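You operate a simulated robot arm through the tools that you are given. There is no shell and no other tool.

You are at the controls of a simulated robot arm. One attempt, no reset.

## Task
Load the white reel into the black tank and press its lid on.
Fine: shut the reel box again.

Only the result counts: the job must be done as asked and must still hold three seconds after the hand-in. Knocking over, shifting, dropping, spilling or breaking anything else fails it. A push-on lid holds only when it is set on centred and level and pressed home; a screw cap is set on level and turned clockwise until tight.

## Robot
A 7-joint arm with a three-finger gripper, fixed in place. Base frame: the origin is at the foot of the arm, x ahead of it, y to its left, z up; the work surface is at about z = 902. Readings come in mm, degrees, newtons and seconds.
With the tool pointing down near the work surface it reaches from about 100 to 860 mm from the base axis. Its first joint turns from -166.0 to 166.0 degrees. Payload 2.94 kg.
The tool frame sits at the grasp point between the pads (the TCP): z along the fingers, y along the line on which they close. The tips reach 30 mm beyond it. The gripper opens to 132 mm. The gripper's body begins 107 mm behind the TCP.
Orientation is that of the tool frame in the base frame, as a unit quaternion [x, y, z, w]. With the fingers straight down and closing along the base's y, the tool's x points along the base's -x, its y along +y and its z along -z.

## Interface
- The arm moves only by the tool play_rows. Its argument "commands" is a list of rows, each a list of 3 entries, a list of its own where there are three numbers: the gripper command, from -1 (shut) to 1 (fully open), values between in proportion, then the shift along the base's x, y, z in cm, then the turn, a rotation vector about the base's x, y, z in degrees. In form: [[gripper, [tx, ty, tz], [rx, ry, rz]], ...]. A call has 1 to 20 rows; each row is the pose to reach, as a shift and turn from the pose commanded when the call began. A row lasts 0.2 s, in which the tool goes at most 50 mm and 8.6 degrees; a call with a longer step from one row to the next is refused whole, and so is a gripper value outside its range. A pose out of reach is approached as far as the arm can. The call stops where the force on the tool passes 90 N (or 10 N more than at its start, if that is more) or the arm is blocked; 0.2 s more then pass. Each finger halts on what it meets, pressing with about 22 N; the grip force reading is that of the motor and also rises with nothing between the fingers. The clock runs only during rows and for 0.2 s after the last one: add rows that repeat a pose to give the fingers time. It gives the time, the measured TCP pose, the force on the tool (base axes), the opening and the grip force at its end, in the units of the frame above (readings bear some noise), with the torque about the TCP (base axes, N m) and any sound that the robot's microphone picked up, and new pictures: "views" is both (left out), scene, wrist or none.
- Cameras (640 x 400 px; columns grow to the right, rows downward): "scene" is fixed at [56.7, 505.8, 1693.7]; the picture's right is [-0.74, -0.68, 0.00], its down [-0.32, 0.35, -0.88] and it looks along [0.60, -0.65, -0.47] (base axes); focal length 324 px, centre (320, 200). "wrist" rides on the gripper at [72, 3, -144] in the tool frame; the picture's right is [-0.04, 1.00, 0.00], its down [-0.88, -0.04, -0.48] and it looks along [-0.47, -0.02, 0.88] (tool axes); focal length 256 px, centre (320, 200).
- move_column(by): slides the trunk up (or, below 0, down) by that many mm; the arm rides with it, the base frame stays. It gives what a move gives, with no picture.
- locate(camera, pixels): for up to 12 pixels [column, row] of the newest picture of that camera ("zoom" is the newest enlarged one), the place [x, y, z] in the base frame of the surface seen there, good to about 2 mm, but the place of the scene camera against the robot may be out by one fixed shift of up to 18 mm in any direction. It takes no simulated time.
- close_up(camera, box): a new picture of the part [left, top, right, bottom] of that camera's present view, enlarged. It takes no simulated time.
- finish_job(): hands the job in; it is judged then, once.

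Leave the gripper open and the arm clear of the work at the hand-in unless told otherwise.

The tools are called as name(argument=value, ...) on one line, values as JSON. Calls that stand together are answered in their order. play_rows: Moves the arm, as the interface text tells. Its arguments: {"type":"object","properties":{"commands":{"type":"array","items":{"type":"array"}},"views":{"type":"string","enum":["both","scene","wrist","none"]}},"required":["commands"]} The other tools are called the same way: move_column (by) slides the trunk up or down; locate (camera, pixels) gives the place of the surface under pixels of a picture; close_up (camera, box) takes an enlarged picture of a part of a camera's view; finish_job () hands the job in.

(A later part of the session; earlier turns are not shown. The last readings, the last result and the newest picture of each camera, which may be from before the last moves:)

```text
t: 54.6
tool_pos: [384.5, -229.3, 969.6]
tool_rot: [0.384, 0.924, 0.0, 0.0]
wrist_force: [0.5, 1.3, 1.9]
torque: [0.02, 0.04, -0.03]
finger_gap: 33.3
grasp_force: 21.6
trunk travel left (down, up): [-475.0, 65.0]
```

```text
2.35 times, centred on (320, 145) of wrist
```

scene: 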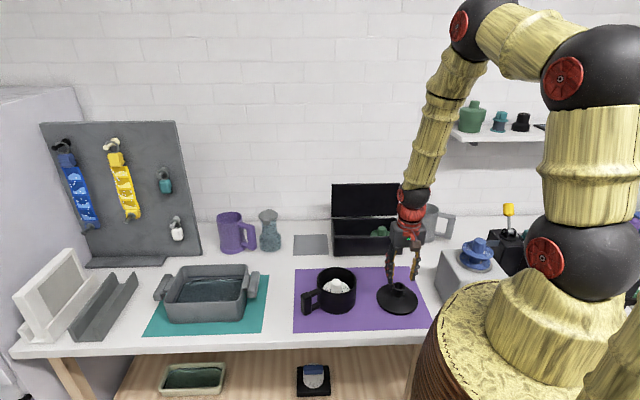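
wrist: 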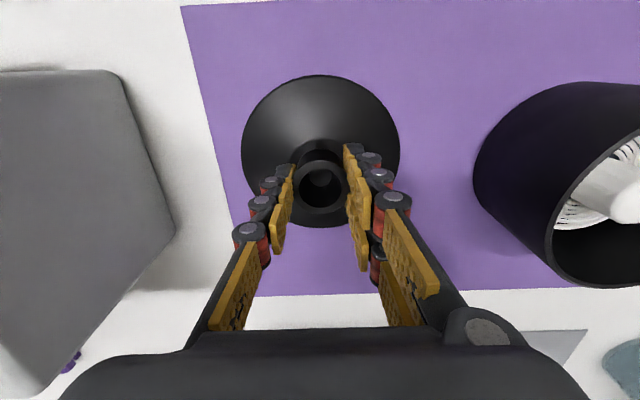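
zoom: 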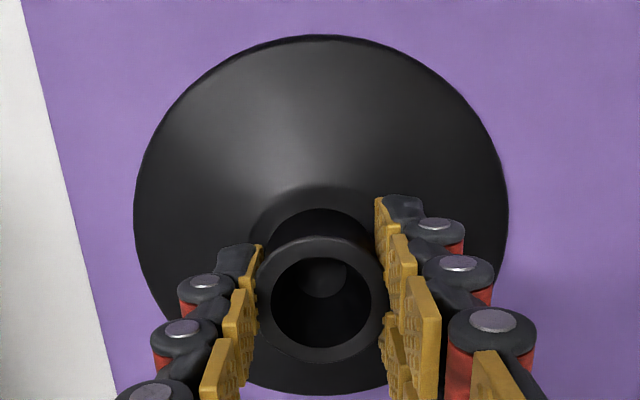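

The tube is gripped at 33.3 mm and centred. I'll lift the lid and look at it from the scene camera.

play_rows(commands=[[-1, [0, 0, 0.4], [0, 0, 0]], [-1, [0, 0, 1.2], [0, 0, 0]], [-1, [0, 0, 3], [0, 0, 0]], [-1, [0, 0, 6], [0, 0, 0]], [-1, [0, 0, 9.5], [0, 0, 0]], [-1, [0, 0, 13], [0, 0, 0]], [-1, [0, 0, 16], [0, 0, 0]], [-1, [0, 0, 16], [0, 0, 0]]], views="both")

close_up(camera="scene", box=[360, 200, 460, 270])

close_up(camera="wrist", box=[220, 60, 420, 230])

```text
t: 56.4
tool_pos: [383.6, -229.5, 1130.5]
tool_rot: [0.383, 0.924, 0.0, 0.0]
wrist_force: [0.3, 0.6, -1.0]
torque: [-0.02, 0.02, 0.0]
finger_gap: 33.5
grasp_force: 21.6
trunk travel left (down, up): [-475.0, 65.0]
```

scene: 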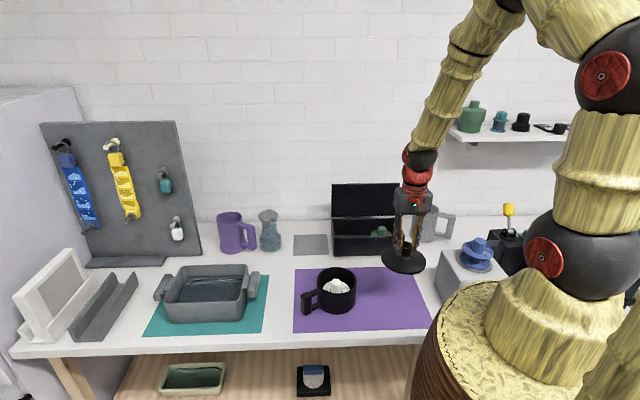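
wrist: 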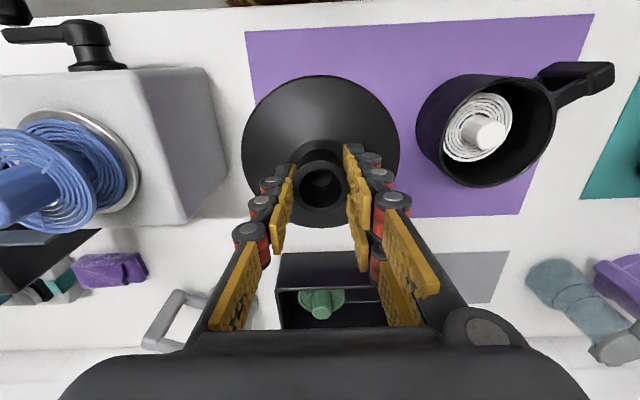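

```text
5.71 times, centred on (410, 235) of scene
```

zoom: 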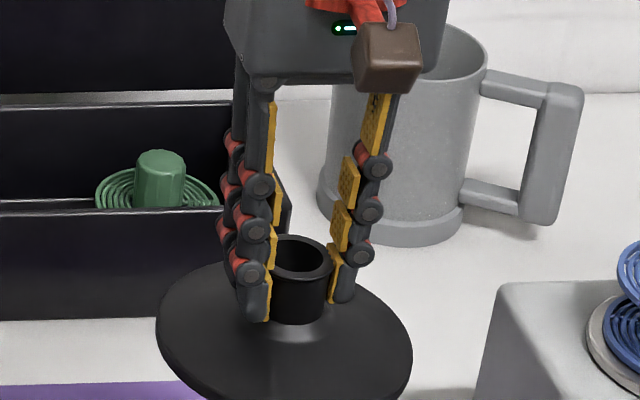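

```text
2.35 times, centred on (320, 145) of wrist
```

zoom: 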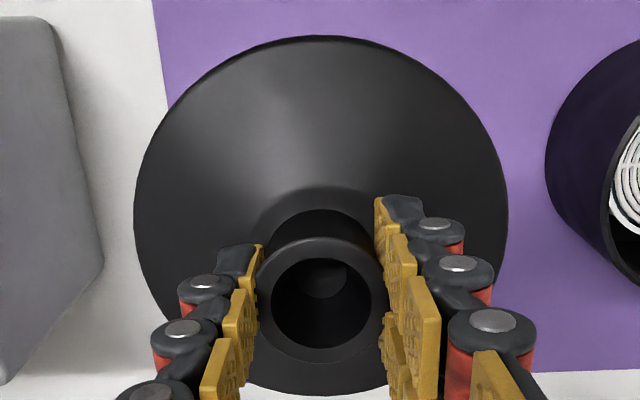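

The lid hangs level. I'll measure the flange circle in the hand to know its offset from the TCP.

locate(camera="zoom", pixels=[[140, 210], [503, 210], [320, 42], [320, 390], [190, 95], [450, 95], [165, 300], [165, 130], [475, 130], [405, 60], [235, 62], [322, 300]])

```text
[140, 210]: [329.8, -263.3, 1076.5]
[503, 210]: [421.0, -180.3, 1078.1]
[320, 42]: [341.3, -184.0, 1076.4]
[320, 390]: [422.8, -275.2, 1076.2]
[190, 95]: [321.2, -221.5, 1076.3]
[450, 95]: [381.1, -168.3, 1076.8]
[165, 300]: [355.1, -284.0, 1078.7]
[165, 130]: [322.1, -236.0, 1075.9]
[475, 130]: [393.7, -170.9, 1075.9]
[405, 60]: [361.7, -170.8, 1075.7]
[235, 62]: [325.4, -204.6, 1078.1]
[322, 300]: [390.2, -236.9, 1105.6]
```

The lid's centre in the hand is about (382.5,−229.4), within about 1 mm of the TCP. I'll carry it over the tank centre (528.8,−98.5) at this height.

play_rows(commands=[[-1, [2, 1.8, 0], [0, 0, 0]], [-1, [5, 4.5, 0], [0, 0, 0]], [-1, [8, 7.2, 0], [0, 0, 0]], [-1, [11, 9.9, 0], [0, 0, 0]], [-1, [13.4, 12, 0], [0, 0, 0]], [-1, [14.58, 13.08, 0], [0, 0, 0]], [-1, [14.58, 13.08, 0], [0, 0, 0]], [-1, [14.58, 13.08, -3], [0, 0, 0]], [-1, [14.58, 13.08, -3], [0, 0, 0]]], views="both")

close_up(camera="wrist", box=[220, 60, 420, 230])

close_up(camera="scene", box=[285, 230, 395, 325])

```text
t: 58.4
tool_pos: [532.1, -99.2, 1099.9]
tool_rot: [0.383, 0.924, 0.0, 0.001]
wrist_force: [0.1, 0.7, -1.0]
torque: [0.02, -0.03, -0.02]
finger_gap: 33.2
grasp_force: 22.3
trunk travel left (down, up): [-475.0, 65.0]
```

scene: 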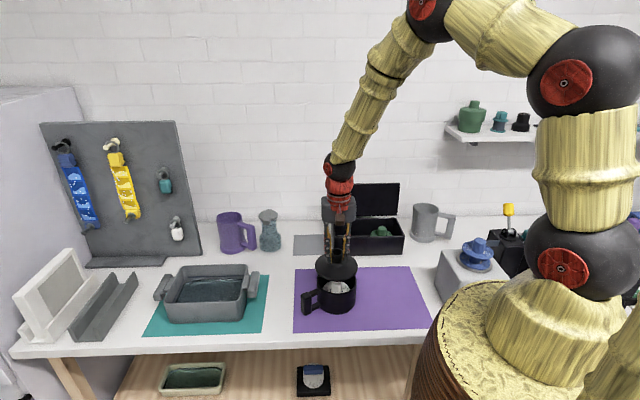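
wrist: 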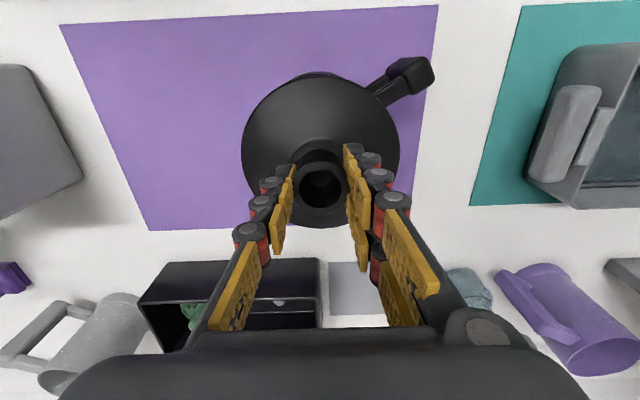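

```text
2.35 times, centred on (320, 145) of wrist
```

zoom: 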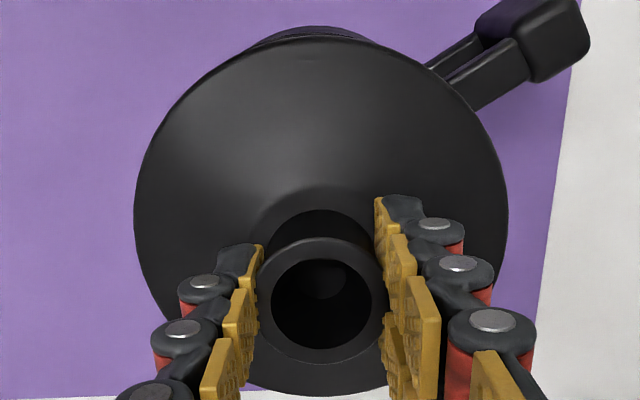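

```text
4.21 times, centred on (340, 278) of scene
```

zoom: 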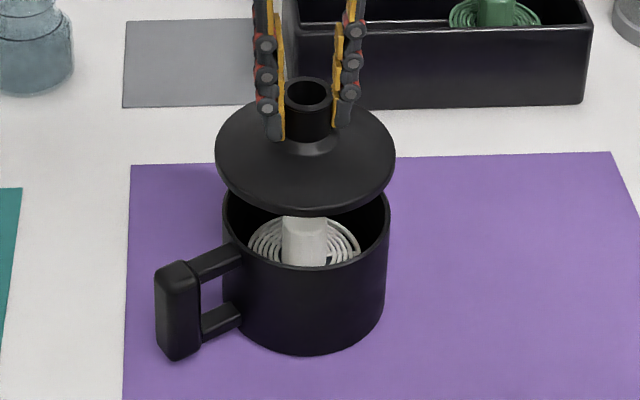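

The reading has about a 1–2 mm noise, so I'll measure the held lid's flange circle here with the wrist camera.

close_up(camera="wrist", box=[220, 60, 420, 230])

locate(camera="zoom", pixels=[[140, 210], [503, 210], [320, 42], [320, 390], [190, 95], [450, 95], [165, 300], [165, 130], [475, 130], [405, 60], [235, 62], [480, 290]])

play_rows(commands=[[-1, [0, 0, 0], [0, 0, 0]]], views="none")

play_rows(commands=[[-1, [0, 0, 0], [0, 0, 0]]], views="none")

play_rows(commands=[[-1, [0, 0, 0], [0, 0, 0]]], views="none")

```text
2.35 times, centred on (320, 145) of wrist
```

zoom: 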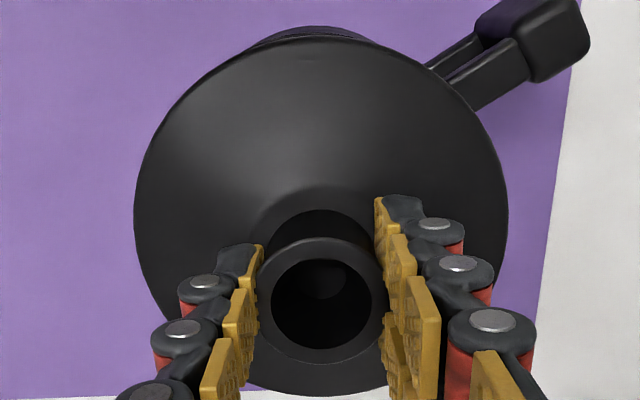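

```text
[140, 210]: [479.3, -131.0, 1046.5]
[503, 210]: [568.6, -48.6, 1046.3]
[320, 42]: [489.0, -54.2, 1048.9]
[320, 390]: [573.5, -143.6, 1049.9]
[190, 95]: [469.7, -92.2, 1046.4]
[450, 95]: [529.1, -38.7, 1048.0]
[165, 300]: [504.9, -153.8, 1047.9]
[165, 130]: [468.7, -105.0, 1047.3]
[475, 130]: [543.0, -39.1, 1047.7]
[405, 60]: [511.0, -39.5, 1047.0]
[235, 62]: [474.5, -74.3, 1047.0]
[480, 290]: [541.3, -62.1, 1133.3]
```

```text
t: 58.8
tool_pos: [531.8, -99.0, 1099.0]
tool_rot: [0.383, 0.924, 0.0, 0.0]
wrist_force: [0.1, -0.6, -1.0]
torque: [0.0, -0.02, 0.02]
finger_gap: 33.3
grasp_force: 21.9
trunk travel left (down, up): [-475.0, 65.0]
```

```text
t: 59.2
tool_pos: [531.3, -98.9, 1100.4]
tool_rot: [0.383, 0.924, -0.001, 0.001]
wrist_force: [0.3, 0.2, -0.9]
torque: [0.0, -0.03, 0.02]
finger_gap: 33.2
grasp_force: 22.0
trunk travel left (down, up): [-475.0, 65.0]
```

```text
t: 59.6
tool_pos: [531.9, -100.6, 1100.1]
tool_rot: [0.383, 0.924, 0.0, 0.0]
wrist_force: [0.7, 0.3, -0.6]
torque: [-0.01, -0.01, -0.01]
finger_gap: 33.4
grasp_force: 22.4
trunk travel left (down, up): [-475.0, 65.0]
```

TCP readings average (531.8,−99.4) and the lid's centre is (530.6,−99.0), against the tank centre (529.0,−98.7). I'll shift (−1.6,+0.4) mm and descend to just above the rim (TCP z≈1066).

play_rows(commands=[[-1, [-0.16, 0.04, 0], [0, 0, 0]], [-1, [-0.16, 0.04, -1.5], [0, 0, 0]], [-1, [-0.16, 0.04, -2.8], [0, 0, 0]], [-1, [-0.16, 0.04, -3.4], [0, 0, 0]], [-1, [-0.16, 0.04, -3.4], [0, 0, 0]]], views="both")

close_up(camera="scene", box=[285, 230, 395, 325])

play_rows(commands=[[-1, [0, 0, 0], [0, 0, 0]]], views="none")

play_rows(commands=[[-1, [0, 0, 0], [0, 0, 0]]], views="none")

```text
t: 60.8
tool_pos: [530.0, -98.1, 1064.8]
tool_rot: [0.382, 0.924, 0.0, 0.001]
wrist_force: [-0.1, 0.0, -0.3]
torque: [-0.01, 0.06, -0.01]
finger_gap: 33.3
grasp_force: 22.1
trunk travel left (down, up): [-475.0, 65.0]
```

scene: 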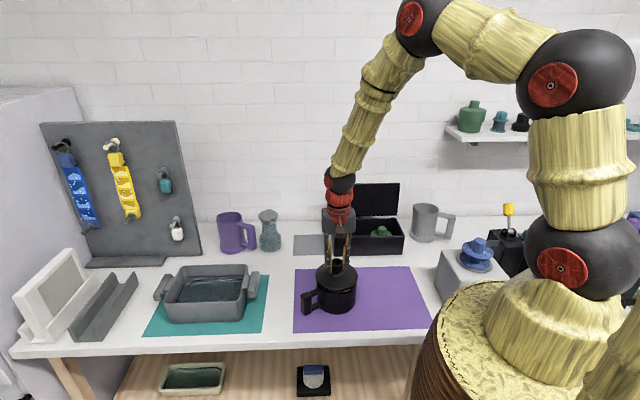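
wrist: 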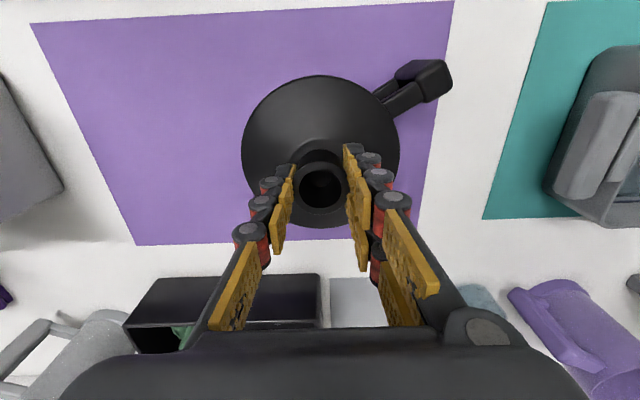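

```text
4.21 times, centred on (340, 278) of scene
```

zoom: 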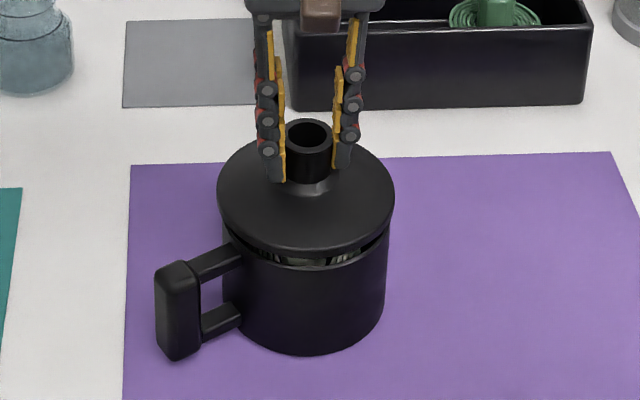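

```text
t: 61.2
tool_pos: [529.5, -97.5, 1064.7]
tool_rot: [0.382, 0.924, 0.0, 0.0]
wrist_force: [0.6, -0.4, -1.1]
torque: [0.0, 0.02, 0.0]
finger_gap: 33.1
grasp_force: 21.9
trunk travel left (down, up): [-475.0, 65.0]
```

```text
t: 61.6
tool_pos: [528.7, -98.5, 1065.7]
tool_rot: [0.383, 0.924, 0.0, 0.0]
wrist_force: [0.2, -0.1, -0.3]
torque: [0.0, 0.01, -0.02]
finger_gap: 33.3
grasp_force: 21.9
trunk travel left (down, up): [-475.0, 65.0]
```

Readings average (529.4,−98.0), within a millimetre of target, and in the enlarged scene view the lid overhangs evenly left and right. I'll nudge half a millimetre and lower in small steps.

play_rows(commands=[[-1, [0.04, -0.04, -0.3], [0, 0, 0]], [-1, [0.04, -0.04, -0.6], [0, 0, 0]], [-1, [0.04, -0.04, -0.9], [0, 0, 0]], [-1, [0.04, -0.04, -0.9], [0, 0, 0]]], views="none")

```text
t: 62.6
tool_pos: [528.3, -98.0, 1058.0]
tool_rot: [0.383, 0.924, 0.0, 0.0]
wrist_force: [1.0, -0.8, -0.7]
torque: [0.0, -0.01, 0.0]
finger_gap: 33.3
grasp_force: 21.8
trunk travel left (down, up): [-475.0, 65.0]
```

play_rows(commands=[[-1, [0, 0, -0.2], [0, 0, 0]], [-1, [0, 0, -0.4], [0, 0, 0]], [-1, [0, 0, -0.4], [0, 0, 0]]], views="none")

```text
t: 63.4
tool_pos: [528.9, -99.1, 1054.6]
tool_rot: [0.383, 0.924, 0.0, 0.001]
wrist_force: [0.0, -0.1, -0.9]
torque: [0.06, 0.0, -0.08]
finger_gap: 33.4
grasp_force: 22.2
trunk travel left (down, up): [-475.0, 65.0]
```

No contact yet at z=1054.6. Continuing in 2–3 mm steps.

play_rows(commands=[[-1, [0, 0, -0.15], [0, 0, 0]], [-1, [0, 0, -0.3], [0, 0, 0]], [-1, [0, 0, -0.3], [0, 0, 0]]], views="none")

```text
t: 64.2
tool_pos: [529.1, -98.5, 1049.9]
tool_rot: [0.383, 0.924, 0.001, 0.002]
wrist_force: [-4.2, -1.7, 16.0]
torque: [-0.11, 0.14, -0.05]
finger_gap: 33.2
grasp_force: 22.1
trunk travel left (down, up): [-475.0, 65.0]
```

Contact at z≈1050 with 16 N. I'll look at how the lid sits.

play_rows(commands=[[-1, [0, 0, 0], [0, 0, 0]]], views="both")

close_up(camera="scene", box=[300, 245, 380, 320])

```text
t: 64.6
tool_pos: [529.2, -98.7, 1050.9]
tool_rot: [0.383, 0.924, 0.0, 0.0]
wrist_force: [-4.1, -3.3, 16.0]
torque: [-0.17, 0.04, -0.06]
finger_gap: 33.5
grasp_force: 21.8
trunk travel left (down, up): [-475.0, 65.0]
```

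scene: 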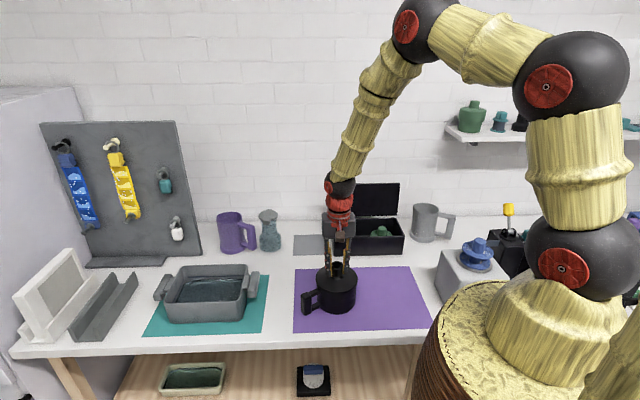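
wrist: 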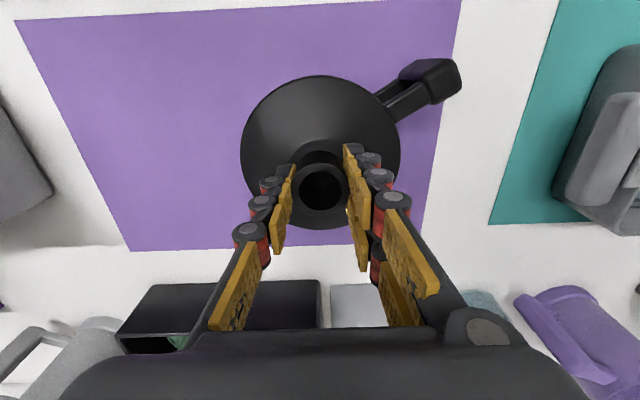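

```text
5.33 times, centred on (340, 282) of scene
```

zoom: 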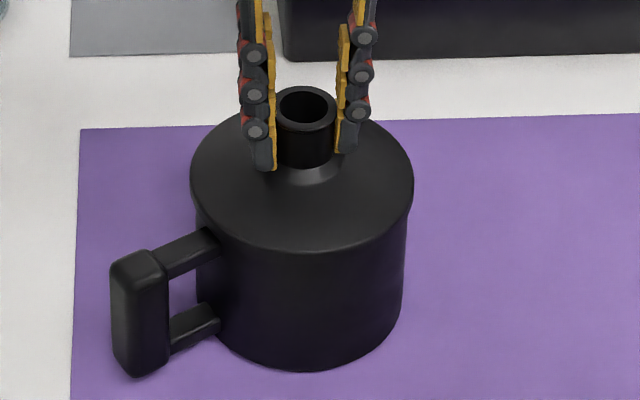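

The lid sits level and centred on the tank. I'll press straight down progressively while holding the tube.

play_rows(commands=[[-1, [0, 0, -0.2], [0, 0, 0]], [-1, [0, 0, -0.4], [0, 0, 0]], [-1, [0, 0, -0.6], [0, 0, 0]], [-1, [0, 0, -0.6], [0, 0, 0]]], views="none")

```text
t: 65.6
tool_pos: [530.0, -98.3, 1045.1]
tool_rot: [0.383, 0.924, 0.0, 0.0]
wrist_force: [-3.1, 0.7, 14.8]
torque: [-0.01, -0.03, -0.05]
finger_gap: 33.2
grasp_force: 21.7
trunk travel left (down, up): [-475.0, 65.0]
```

play_rows(commands=[[-1, [0, 0, -0.2], [0, 0, 0]], [-1, [0, 0, -0.4], [0, 0, 0]], [-1, [0, 0, -0.6], [0, 0, 0]], [-1, [0, 0, -0.6], [0, 0, 0]]], views="both")

close_up(camera="wrist", box=[220, 60, 420, 230])

close_up(camera="scene", box=[300, 245, 380, 320])

```text
t: 66.6
tool_pos: [529.5, -96.8, 1039.3]
tool_rot: [0.383, 0.924, 0.0, 0.0]
wrist_force: [-2.0, -3.2, 14.6]
torque: [-0.18, -0.02, -0.09]
finger_gap: 33.5
grasp_force: 22.1
trunk travel left (down, up): [-475.0, 65.0]
```

scene: 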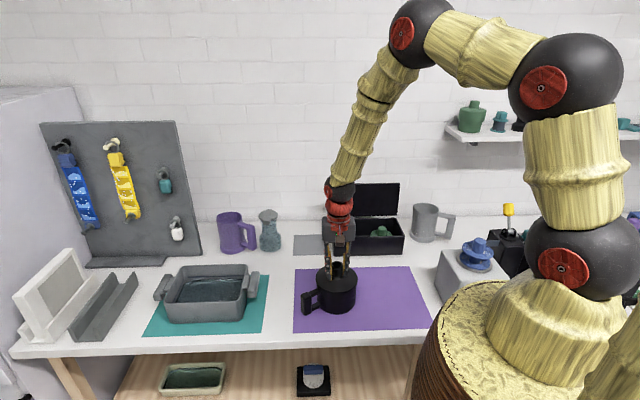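
wrist: 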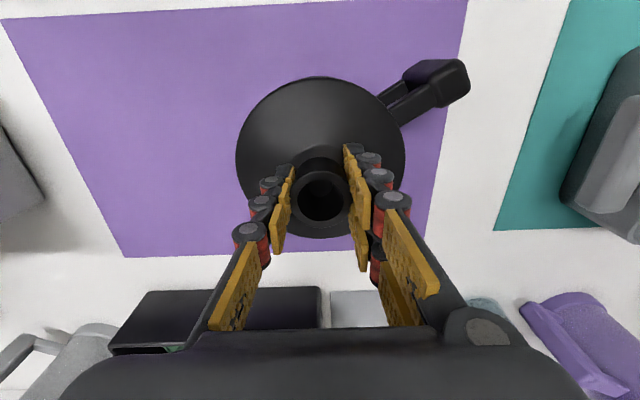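

```text
2.35 times, centred on (320, 145) of wrist
```

zoom: 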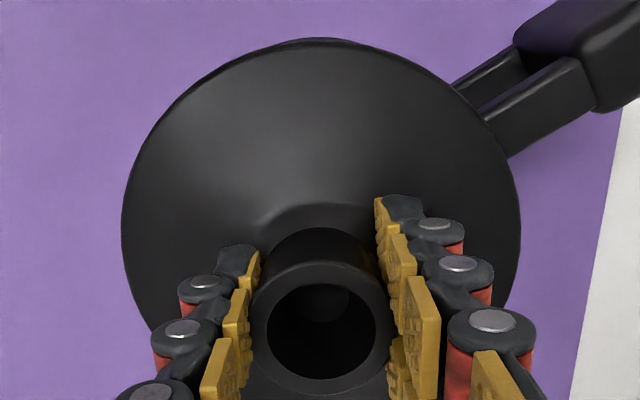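

```text
5.33 times, centred on (340, 282) of scene
```

zoom: 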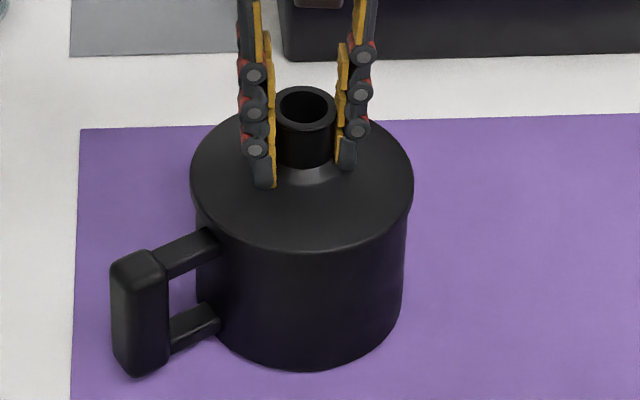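

The fingers slid about 12 mm down the tube while the lid stayed put, so grip friction is only about 15 N. I'll let go, rise, and then push on the tube's top ring with both tips spread across it. First I'll measure the lid height.

play_rows(commands=[[-1, [0, 0, 0.6], [0, 0, 0]], [-0.3, [0, 0, 0.8], [0, 0, 0]], [-0.3, [0, 0, 0.8], [0, 0, 0]], [-0.3, [0, 0, 2], [0, 0, 0]], [-0.3, [0, 0, 5], [0, 0, 0]], [-0.3, [0, 0, 8], [0, 0, 0]], [-0.3, [0, 0, 9], [0, 0, 0]], [-0.3, [0, 0, 9], [0, 0, 0]]], views="both")

close_up(camera="wrist", box=[220, 60, 420, 230])

```text
t: 68.4
tool_pos: [530.1, -95.8, 1127.7]
tool_rot: [0.382, 0.924, 0.0, 0.0]
wrist_force: [0.1, 0.5, 0.7]
torque: [0.0, -0.02, -0.01]
finger_gap: 46.1
grasp_force: 0.0
trunk travel left (down, up): [-475.0, 65.0]
```

scene: 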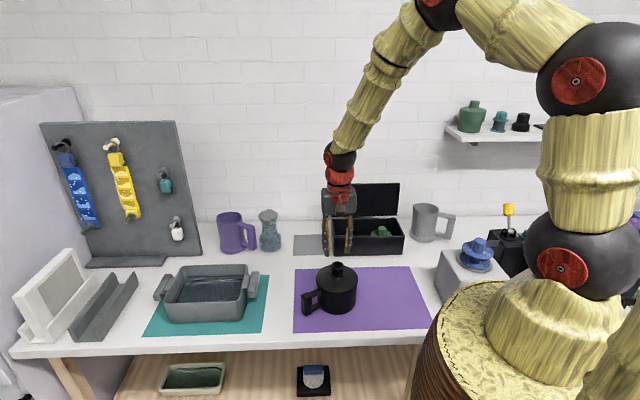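
wrist: 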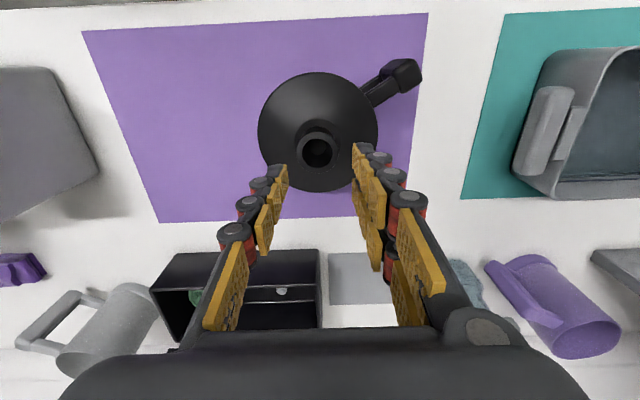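

```text
2.35 times, centred on (320, 145) of wrist
```

zoom: 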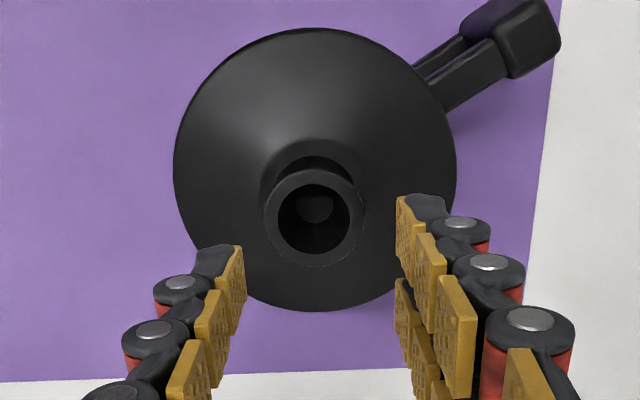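

locate(camera="zoom", pixels=[[177, 165], [453, 165], [315, 33], [315, 308], [215, 75], [415, 75], [200, 240], [268, 218], [358, 218], [313, 174], [313, 260], [315, 60]])

close_up(camera="scene", box=[300, 250, 375, 320])

```text
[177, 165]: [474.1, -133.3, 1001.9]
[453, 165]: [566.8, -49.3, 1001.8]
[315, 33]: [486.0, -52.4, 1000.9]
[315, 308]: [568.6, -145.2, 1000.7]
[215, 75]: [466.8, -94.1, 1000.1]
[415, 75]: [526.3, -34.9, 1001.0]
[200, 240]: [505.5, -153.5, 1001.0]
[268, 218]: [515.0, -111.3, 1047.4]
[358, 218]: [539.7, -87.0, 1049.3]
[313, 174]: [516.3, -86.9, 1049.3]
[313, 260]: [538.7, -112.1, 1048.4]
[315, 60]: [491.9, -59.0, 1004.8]
```

```text
5.71 times, centred on (338, 285) of scene
```

zoom: 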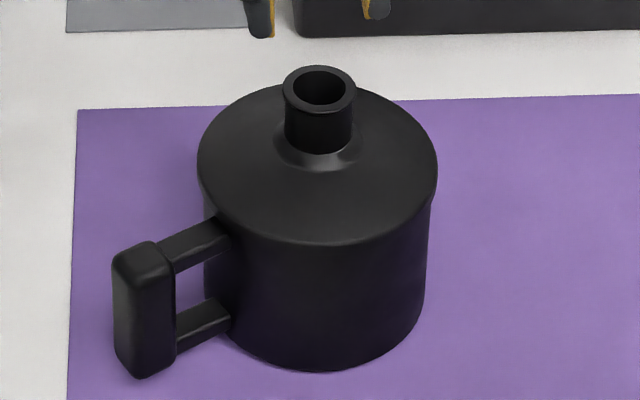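

The lid is level (edge at z≈1001 all round) and centred, but still about 5 mm proud. The tube top is at z≈1048. I'll centre the tool over the tube, set a 24 mm gap so both tips land on the ring, and lower to just above it.

play_rows(commands=[[-0.636, [-0.15, -0.22, 0], [0, 0, 0]], [-0.636, [-0.15, -0.22, -2], [0, 0, 0]], [-0.636, [-0.15, -0.22, -3.8], [0, 0, 0]], [-0.636, [-0.15, -0.22, -3.8], [0, 0, 0]]], views="both")

close_up(camera="wrist", box=[220, 60, 420, 230])

close_up(camera="scene", box=[305, 225, 375, 285])

```text
t: 69.4
tool_pos: [528.4, -100.4, 1090.8]
tool_rot: [0.382, 0.924, 0.001, 0.0]
wrist_force: [1.2, -0.6, 0.1]
torque: [-0.02, -0.02, -0.01]
finger_gap: 24.1
grasp_force: 0.1
trunk travel left (down, up): [-475.0, 65.0]
```

scene: 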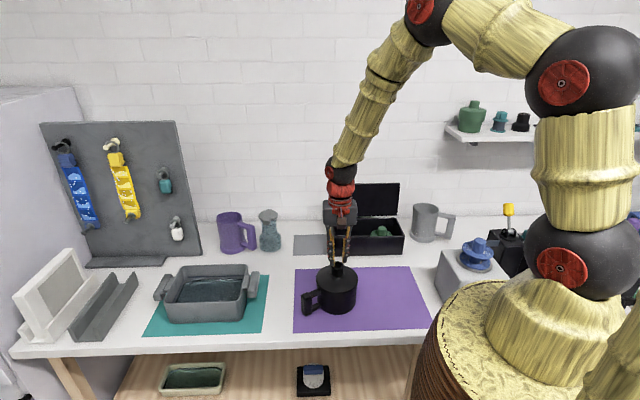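
wrist: 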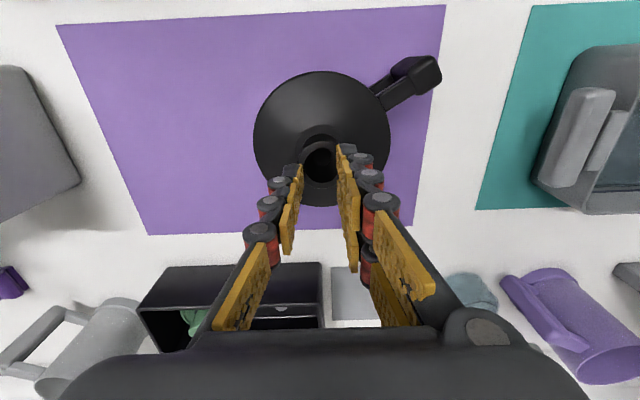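

```text
2.35 times, centred on (320, 145) of wrist
```

zoom: 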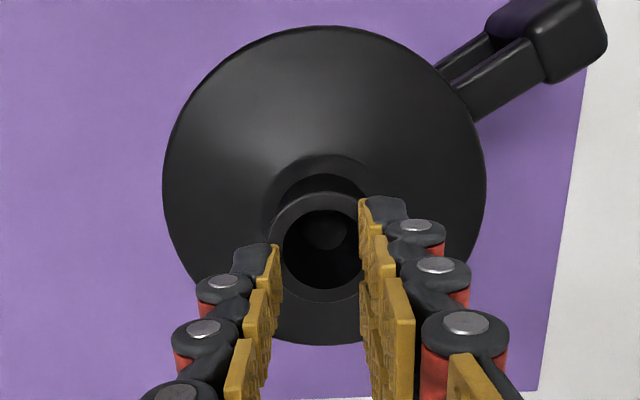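

```text
6.67 times, centred on (340, 255) of scene
```

zoom: 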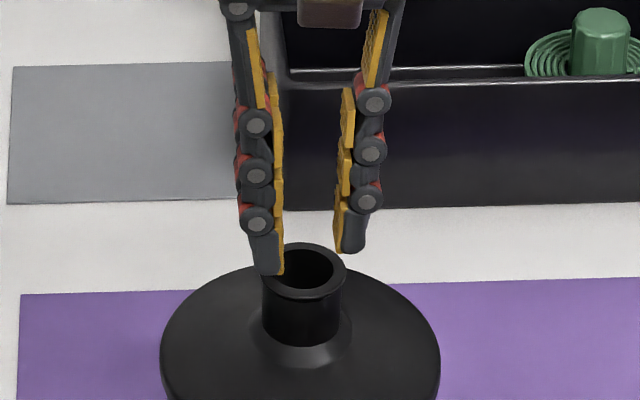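

The tips straddle the ring evenly, as seen at zoom (270–372, 250). I'll lower until they rest on the tube top.

play_rows(commands=[[-0.636, [0, 0, -0.6], [0, 0, 0]], [-0.636, [0, 0, -1.0], [0, 0, 0]], [-0.636, [0, 0, -1.3], [0, 0, 0]], [-0.636, [0, 0, -1.5], [0, 0, 0]], [-0.636, [0, 0, -1.5], [0, 0, 0]]], views="wrist")

close_up(camera="scene", box=[305, 225, 375, 285])

```text
t: 70.6
tool_pos: [528.2, -100.3, 1075.7]
tool_rot: [0.383, 0.924, 0.0, 0.001]
wrist_force: [-1.1, -0.9, 12.5]
torque: [0.06, 0.02, 0.01]
finger_gap: 24.1
grasp_force: 0.0
trunk travel left (down, up): [-475.0, 65.0]
```

wrist: 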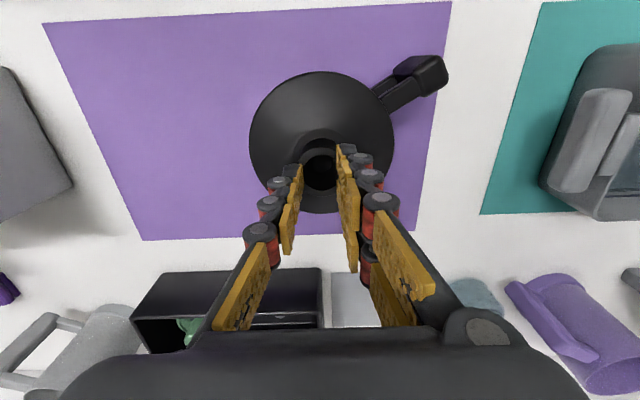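

```text
6.67 times, centred on (340, 255) of scene
```

zoom: 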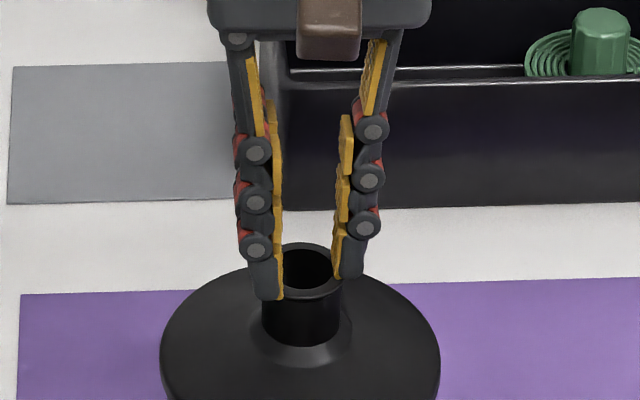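

The tips are on the ring with 12.5 N. Now I'll press progressively, watching height and force.

play_rows(commands=[[-0.636, [0, 0, -0.25], [0, 0, 0]], [-0.636, [0, 0, -0.5], [0, 0, 0]], [-0.636, [0, 0, -0.75], [0, 0, 0]], [-0.636, [0, 0, -0.75], [0, 0, 0]]], views="none")

```text
t: 71.6
tool_pos: [528.9, -99.3, 1074.4]
tool_rot: [0.383, 0.924, 0.001, 0.007]
wrist_force: [-6.0, 4.5, 85.3]
torque: [0.21, 0.19, 0.0]
finger_gap: 30.3
grasp_force: 19.6
trunk travel left (down, up): [-475.0, 65.0]
```

The force is 85 N and the fingers have spread to 30 mm. I'll look before going further.

close_up(camera="scene", box=[300, 225, 380, 320])

close_up(camera="wrist", box=[220, 60, 420, 230])

locate(camera="zoom", pixels=[[155, 190], [492, 190], [322, 35], [215, 75], [430, 75], [300, 350], [325, 60], [200, 300]])

```text
4.21 times, centred on (340, 272) of scene
```

zoom: 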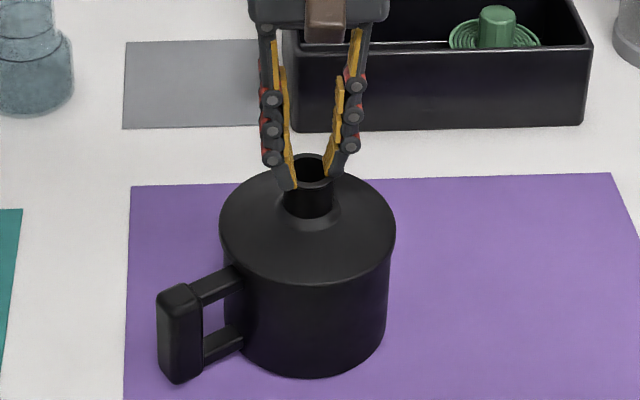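

```text
2.35 times, centred on (320, 145) of wrist
```

zoom: 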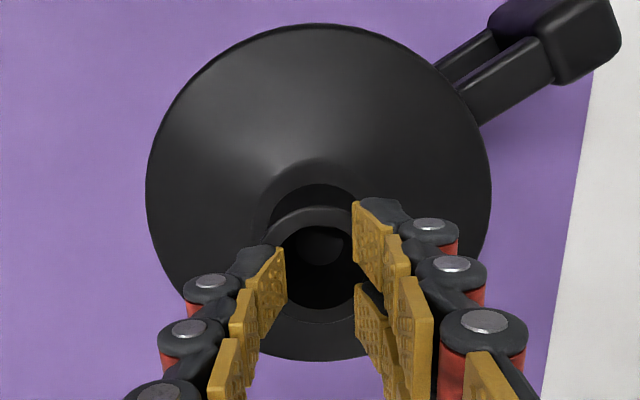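

```text
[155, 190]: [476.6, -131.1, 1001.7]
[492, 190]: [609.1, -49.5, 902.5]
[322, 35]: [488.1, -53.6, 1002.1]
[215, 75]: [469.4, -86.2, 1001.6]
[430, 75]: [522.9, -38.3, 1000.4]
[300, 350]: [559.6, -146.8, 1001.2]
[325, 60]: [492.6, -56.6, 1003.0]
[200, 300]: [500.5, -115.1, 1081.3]
```

The jointed fingertips are bending outward and the lid hasn't moved; its edge is still at z≈1001. I'll unload and inspect the lid–rim seam closely.

play_rows(commands=[[-0.636, [0, 0, 0.4], [0, 0, 0]], [-0.636, [0, 0, 0.9], [0, 0, 0]], [-0.636, [0, 0, 2.5], [0, 0, 0]], [-0.636, [0, 0, 4.5], [0, 0, 0]], [-0.636, [0, 0, 4.5], [0, 0, 0]]], views="both")

close_up(camera="scene", box=[312, 265, 368, 300])

```text
t: 72.8
tool_pos: [525.0, -100.4, 1111.2]
tool_rot: [0.383, 0.924, -0.001, -0.001]
wrist_force: [0.5, -0.3, -0.3]
torque: [-0.02, 0.0, 0.04]
finger_gap: 23.7
grasp_force: 0.0
trunk travel left (down, up): [-475.0, 65.0]
```

scene: 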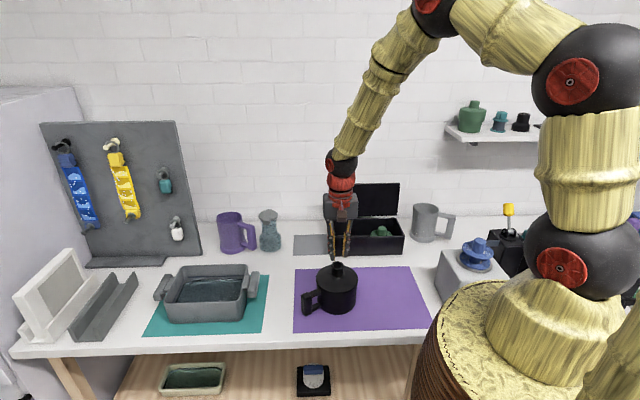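
wrist: 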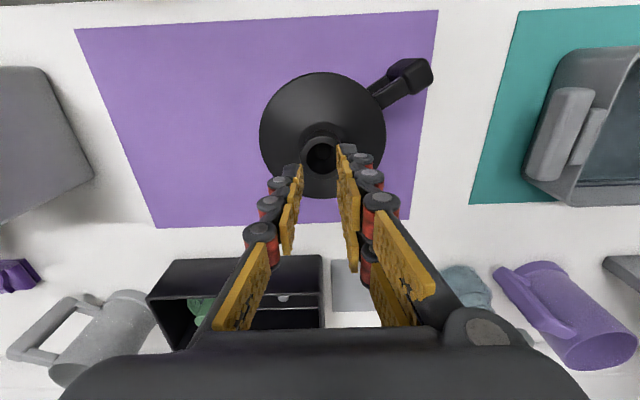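

```text
11.43 times, centred on (340, 282) of scene
```

zoom: 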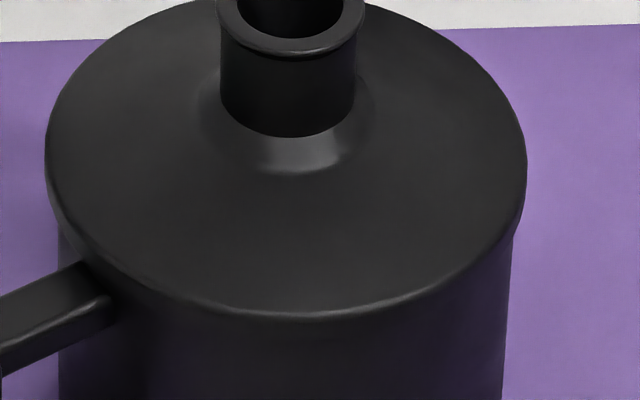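

The seam is hard to judge from above. I'll tilt the hand 45° and back it toward the robot so the wrist camera can look at the lid–rim seam almost level.

play_rows(commands=[[-0.636, [-1.2, 1.2, 1], [-5.3, -5.3, 0]], [-0.636, [-2.6, 2.6, 2], [-10.6, -10.6, 0]], [-0.636, [-4.0, 4.0, 2], [-15.9, -15.9, 0]], [-0.636, [-5.4, 5.4, 2], [-21.2, -21.2, 0]], [-0.636, [-6.8, 6.8, 2], [-26.5, -26.5, 0]], [-0.636, [-8.0, 8.0, 2], [-31.8, -31.8, 0]], [-0.636, [-8.0, 8.0, 2], [-31.8, -31.8, 0]]], views="both")

```text
t: 74.4
tool_pos: [446.9, -20.9, 1131.7]
tool_rot: [0.354, 0.853, -0.147, 0.354]
wrist_force: [0.7, 0.2, -0.1]
torque: [0.02, 0.03, 0.0]
finger_gap: 24.1
grasp_force: 0.0
trunk travel left (down, up): [-475.0, 65.0]
```

scene: 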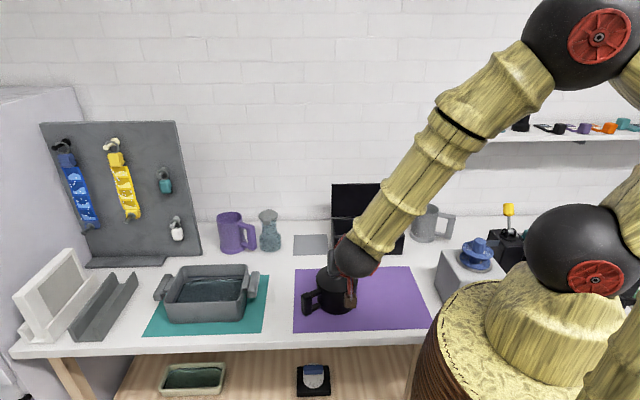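
wrist: 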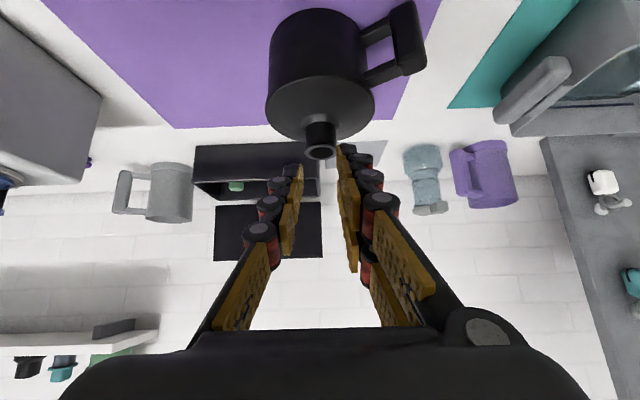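

The tank is already in view, upside down at (320,75), with the lid seam at about row 85. I'll enlarge it.

close_up(camera="wrist", box=[255, 50, 385, 150])

```text
4.00 times, centred on (320, 100) of wrist
```

zoom: 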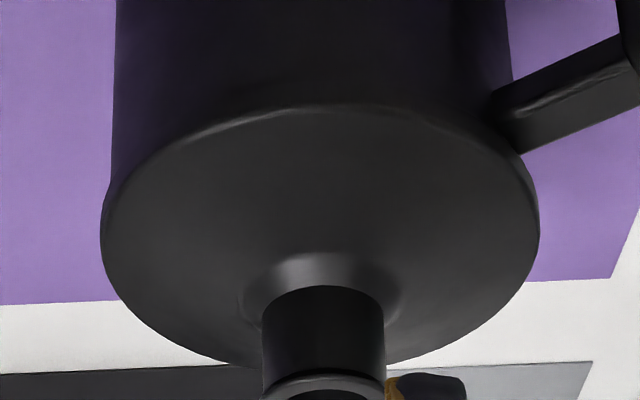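

Descending a bit for a flatter view of the seam.

play_rows(commands=[[-0.636, [-1.0, 1.0, -2.5], [0, 0, 0]], [-0.636, [-2.5, 2.5, -5.5], [0, 0, 0]], [-0.636, [-4.0, 4.0, -8.5], [0, 0, 0]], [-0.636, [-5.0, 5.0, -11], [0, 0, 0]], [-0.636, [-5.0, 5.0, -11], [0, 0, 0]]], views="wrist")

```text
t: 75.6
tool_pos: [397.3, 32.2, 1020.3]
tool_rot: [0.354, 0.854, -0.146, 0.353]
wrist_force: [0.3, -0.2, 0.2]
torque: [-0.02, 0.0, -0.01]
finger_gap: 24.1
grasp_force: 0.0
trunk travel left (down, up): [-475.0, 65.0]
```

wrist: 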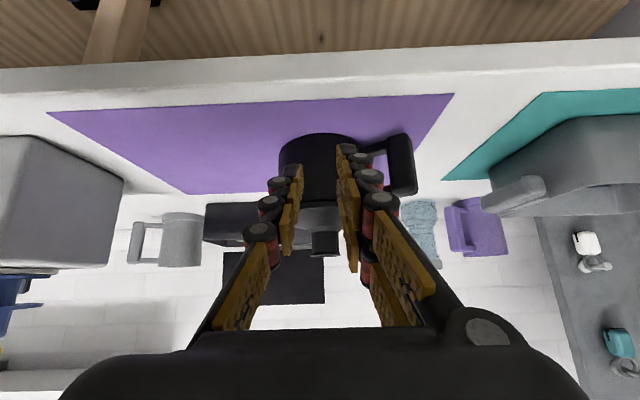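

The fingers block the view, so I'll open them wide here (well clear of the tank) and enlarge.

play_rows(commands=[[0.3, [0, 0, 0], [0, 0, 0]], [0.8, [0, 0, 0], [0, 0, 0]], [0.8, [0, 0, 0], [0, 0, 0]], [0.8, [0, 0, 0], [0, 0, 0]], [0.8, [0, 0, 0], [0, 0, 0]], [0.8, [0, 0, 0], [0, 0, 0]]], views="wrist")

close_up(camera="wrist", box=[265, 170, 375, 265])

```text
t: 77.0
tool_pos: [397.3, 30.9, 1022.0]
tool_rot: [0.354, 0.854, -0.147, 0.353]
wrist_force: [0.7, 0.0, -0.2]
torque: [-0.01, 0.0, 0.02]
finger_gap: 118.5
grasp_force: 0.1
trunk travel left (down, up): [-475.0, 65.0]
```

wrist: 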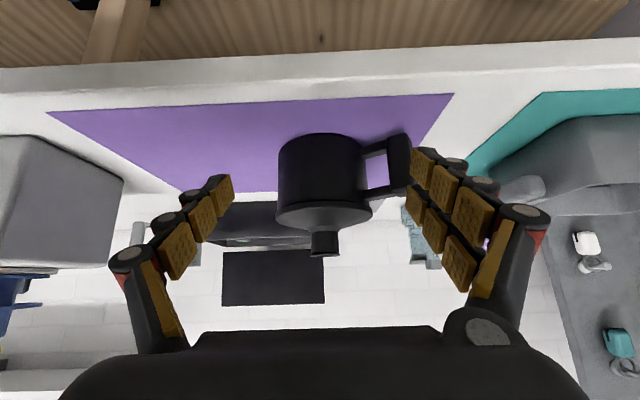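

```text
4.21 times, centred on (320, 218) of wrist
```

zoom: 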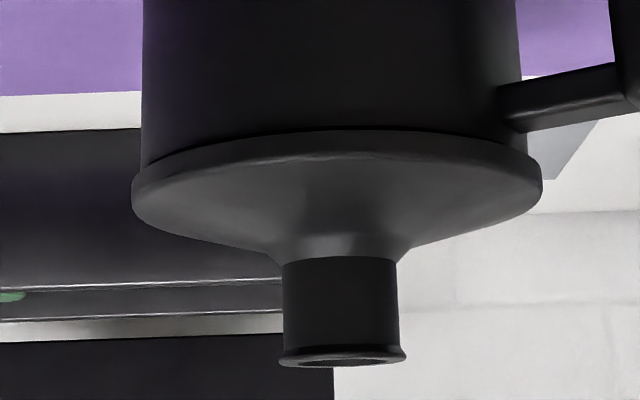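

Now the seam is clear: the lid's edge band at zoom rows 130–155 with a thin dark line above it against the tank wall. I'll measure heights across the seam and enlarge further.

locate(camera="zoom", pixels=[[335, 100], [335, 118], [335, 123], [335, 126], [335, 129], [335, 132], [335, 136], [335, 142], [335, 150], [335, 158], [145, 168], [528, 158]])

close_up(camera="wrist", box=[290, 185, 350, 225])

close_up(camera="wrist", box=[268, 185, 308, 225])

close_up(camera="wrist", box=[340, 185, 380, 225])

```text
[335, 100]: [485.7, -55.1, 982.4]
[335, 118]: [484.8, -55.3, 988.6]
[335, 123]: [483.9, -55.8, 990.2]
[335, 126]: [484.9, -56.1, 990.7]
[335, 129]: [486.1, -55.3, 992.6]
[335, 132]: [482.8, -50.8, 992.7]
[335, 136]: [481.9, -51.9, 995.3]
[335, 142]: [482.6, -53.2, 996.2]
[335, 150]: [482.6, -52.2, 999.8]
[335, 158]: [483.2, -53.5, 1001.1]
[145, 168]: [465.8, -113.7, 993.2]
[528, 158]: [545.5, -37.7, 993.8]
```

```text
10.00 times, centred on (320, 205) of wrist
```

zoom: 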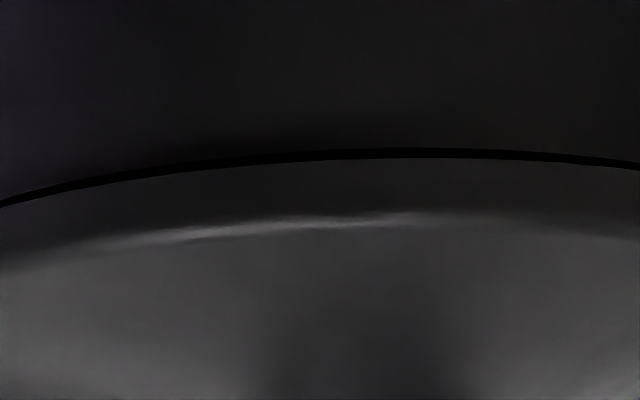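

```text
10.00 times, centred on (288, 205) of wrist
```

zoom: 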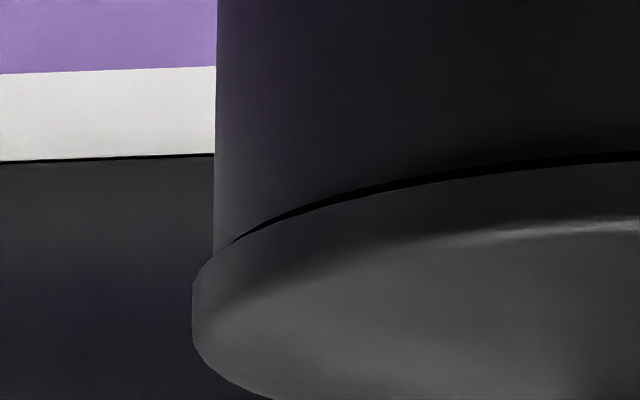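

```text
10.00 times, centred on (360, 205) of wrist
```

zoom: 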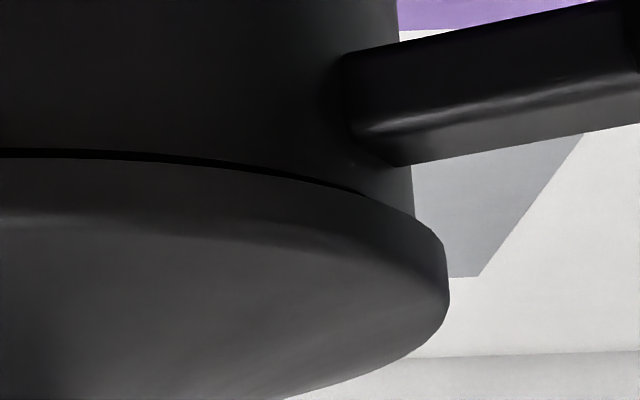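

The lid's lower edge is at z≈992.7 and the tank wall runs up to z≈992, so the flange sits flush on the rim with even overhang. I'll verify with a few more points along the seam.

locate(camera="zoom", pixels=[[100, 130], [100, 144], [100, 150], [100, 154], [100, 160], [100, 168], [280, 160], [280, 172], [280, 178], [280, 190], [400, 205], [430, 250]])

```text
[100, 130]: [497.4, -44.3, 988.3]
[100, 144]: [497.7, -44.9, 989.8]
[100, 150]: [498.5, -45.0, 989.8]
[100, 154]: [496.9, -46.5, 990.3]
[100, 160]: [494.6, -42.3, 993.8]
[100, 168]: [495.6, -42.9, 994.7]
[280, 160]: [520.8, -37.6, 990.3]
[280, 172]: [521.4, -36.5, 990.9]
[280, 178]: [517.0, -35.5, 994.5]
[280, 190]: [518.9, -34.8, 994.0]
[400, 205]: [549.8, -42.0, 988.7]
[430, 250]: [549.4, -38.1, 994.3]
```

The flange's lower edge is within about 1 mm of the rim, level left to right. To be sure it's home, I'll press once more with the tips closer together so they don't splay, then re-measure. First back above the tube, upright.

play_rows(commands=[[-0.2, [0.8, -0.8, 3], [0, 0, 0]], [-0.727, [2.0, -2.0, 6], [0, 0, 0]], [-0.727, [3.5, -3.5, 9], [0, 0, 0]], [-0.727, [5.0, -5.0, 11], [0, 0, 0]], [-0.727, [6.4, -6.4, 11], [5.3, 5.3, 0]], [-0.727, [7.8, -7.8, 11], [10.6, 10.6, 0]], [-0.727, [9.2, -9.2, 11], [15.9, 15.9, 0]], [-0.727, [10.6, -10.6, 11], [21.2, 21.2, 0]], [-0.727, [11.9, -11.9, 11], [26.5, 26.5, 0]], [-0.727, [13.02, -13.08, 11], [31.8, 31.8, 0]], [-0.727, [13.02, -13.08, 11], [31.8, 31.8, 0]], [-0.727, [13.02, -13.08, 9], [31.8, 31.8, 0]], [-0.727, [13.02, -13.08, 9], [31.8, 31.8, 0]]], views="both")

close_up(camera="wrist", box=[220, 60, 420, 230])

```text
t: 79.8
tool_pos: [527.1, -101.8, 1112.6]
tool_rot: [0.382, 0.924, 0.0, 0.0]
wrist_force: [-0.4, -0.9, 0.0]
torque: [-0.02, -0.03, 0.03]
finger_gap: 18.0
grasp_force: 0.2
trunk travel left (down, up): [-475.0, 65.0]
```

scene: 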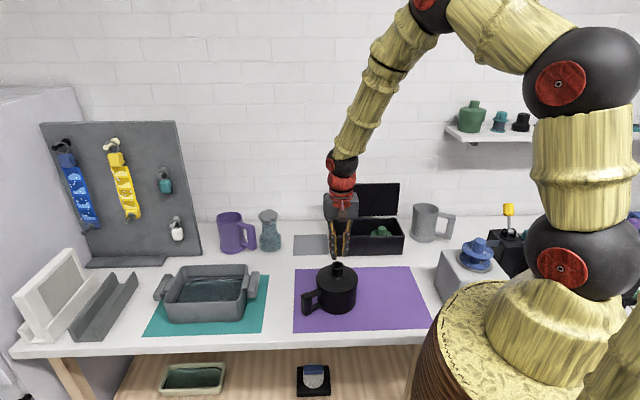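
wrist: 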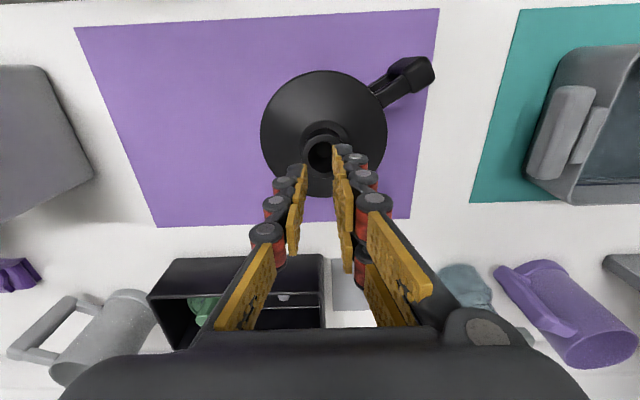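

```text
2.35 times, centred on (320, 145) of wrist
```

zoom: 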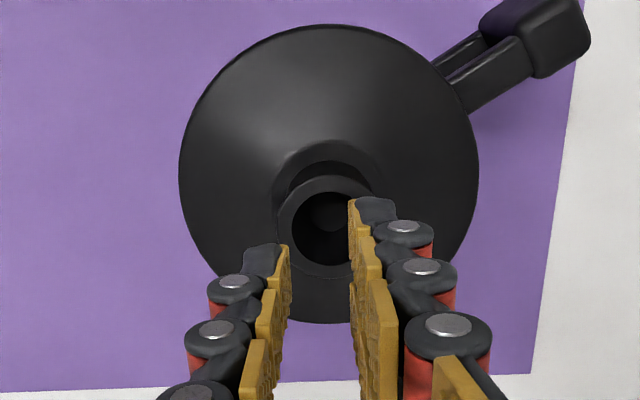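

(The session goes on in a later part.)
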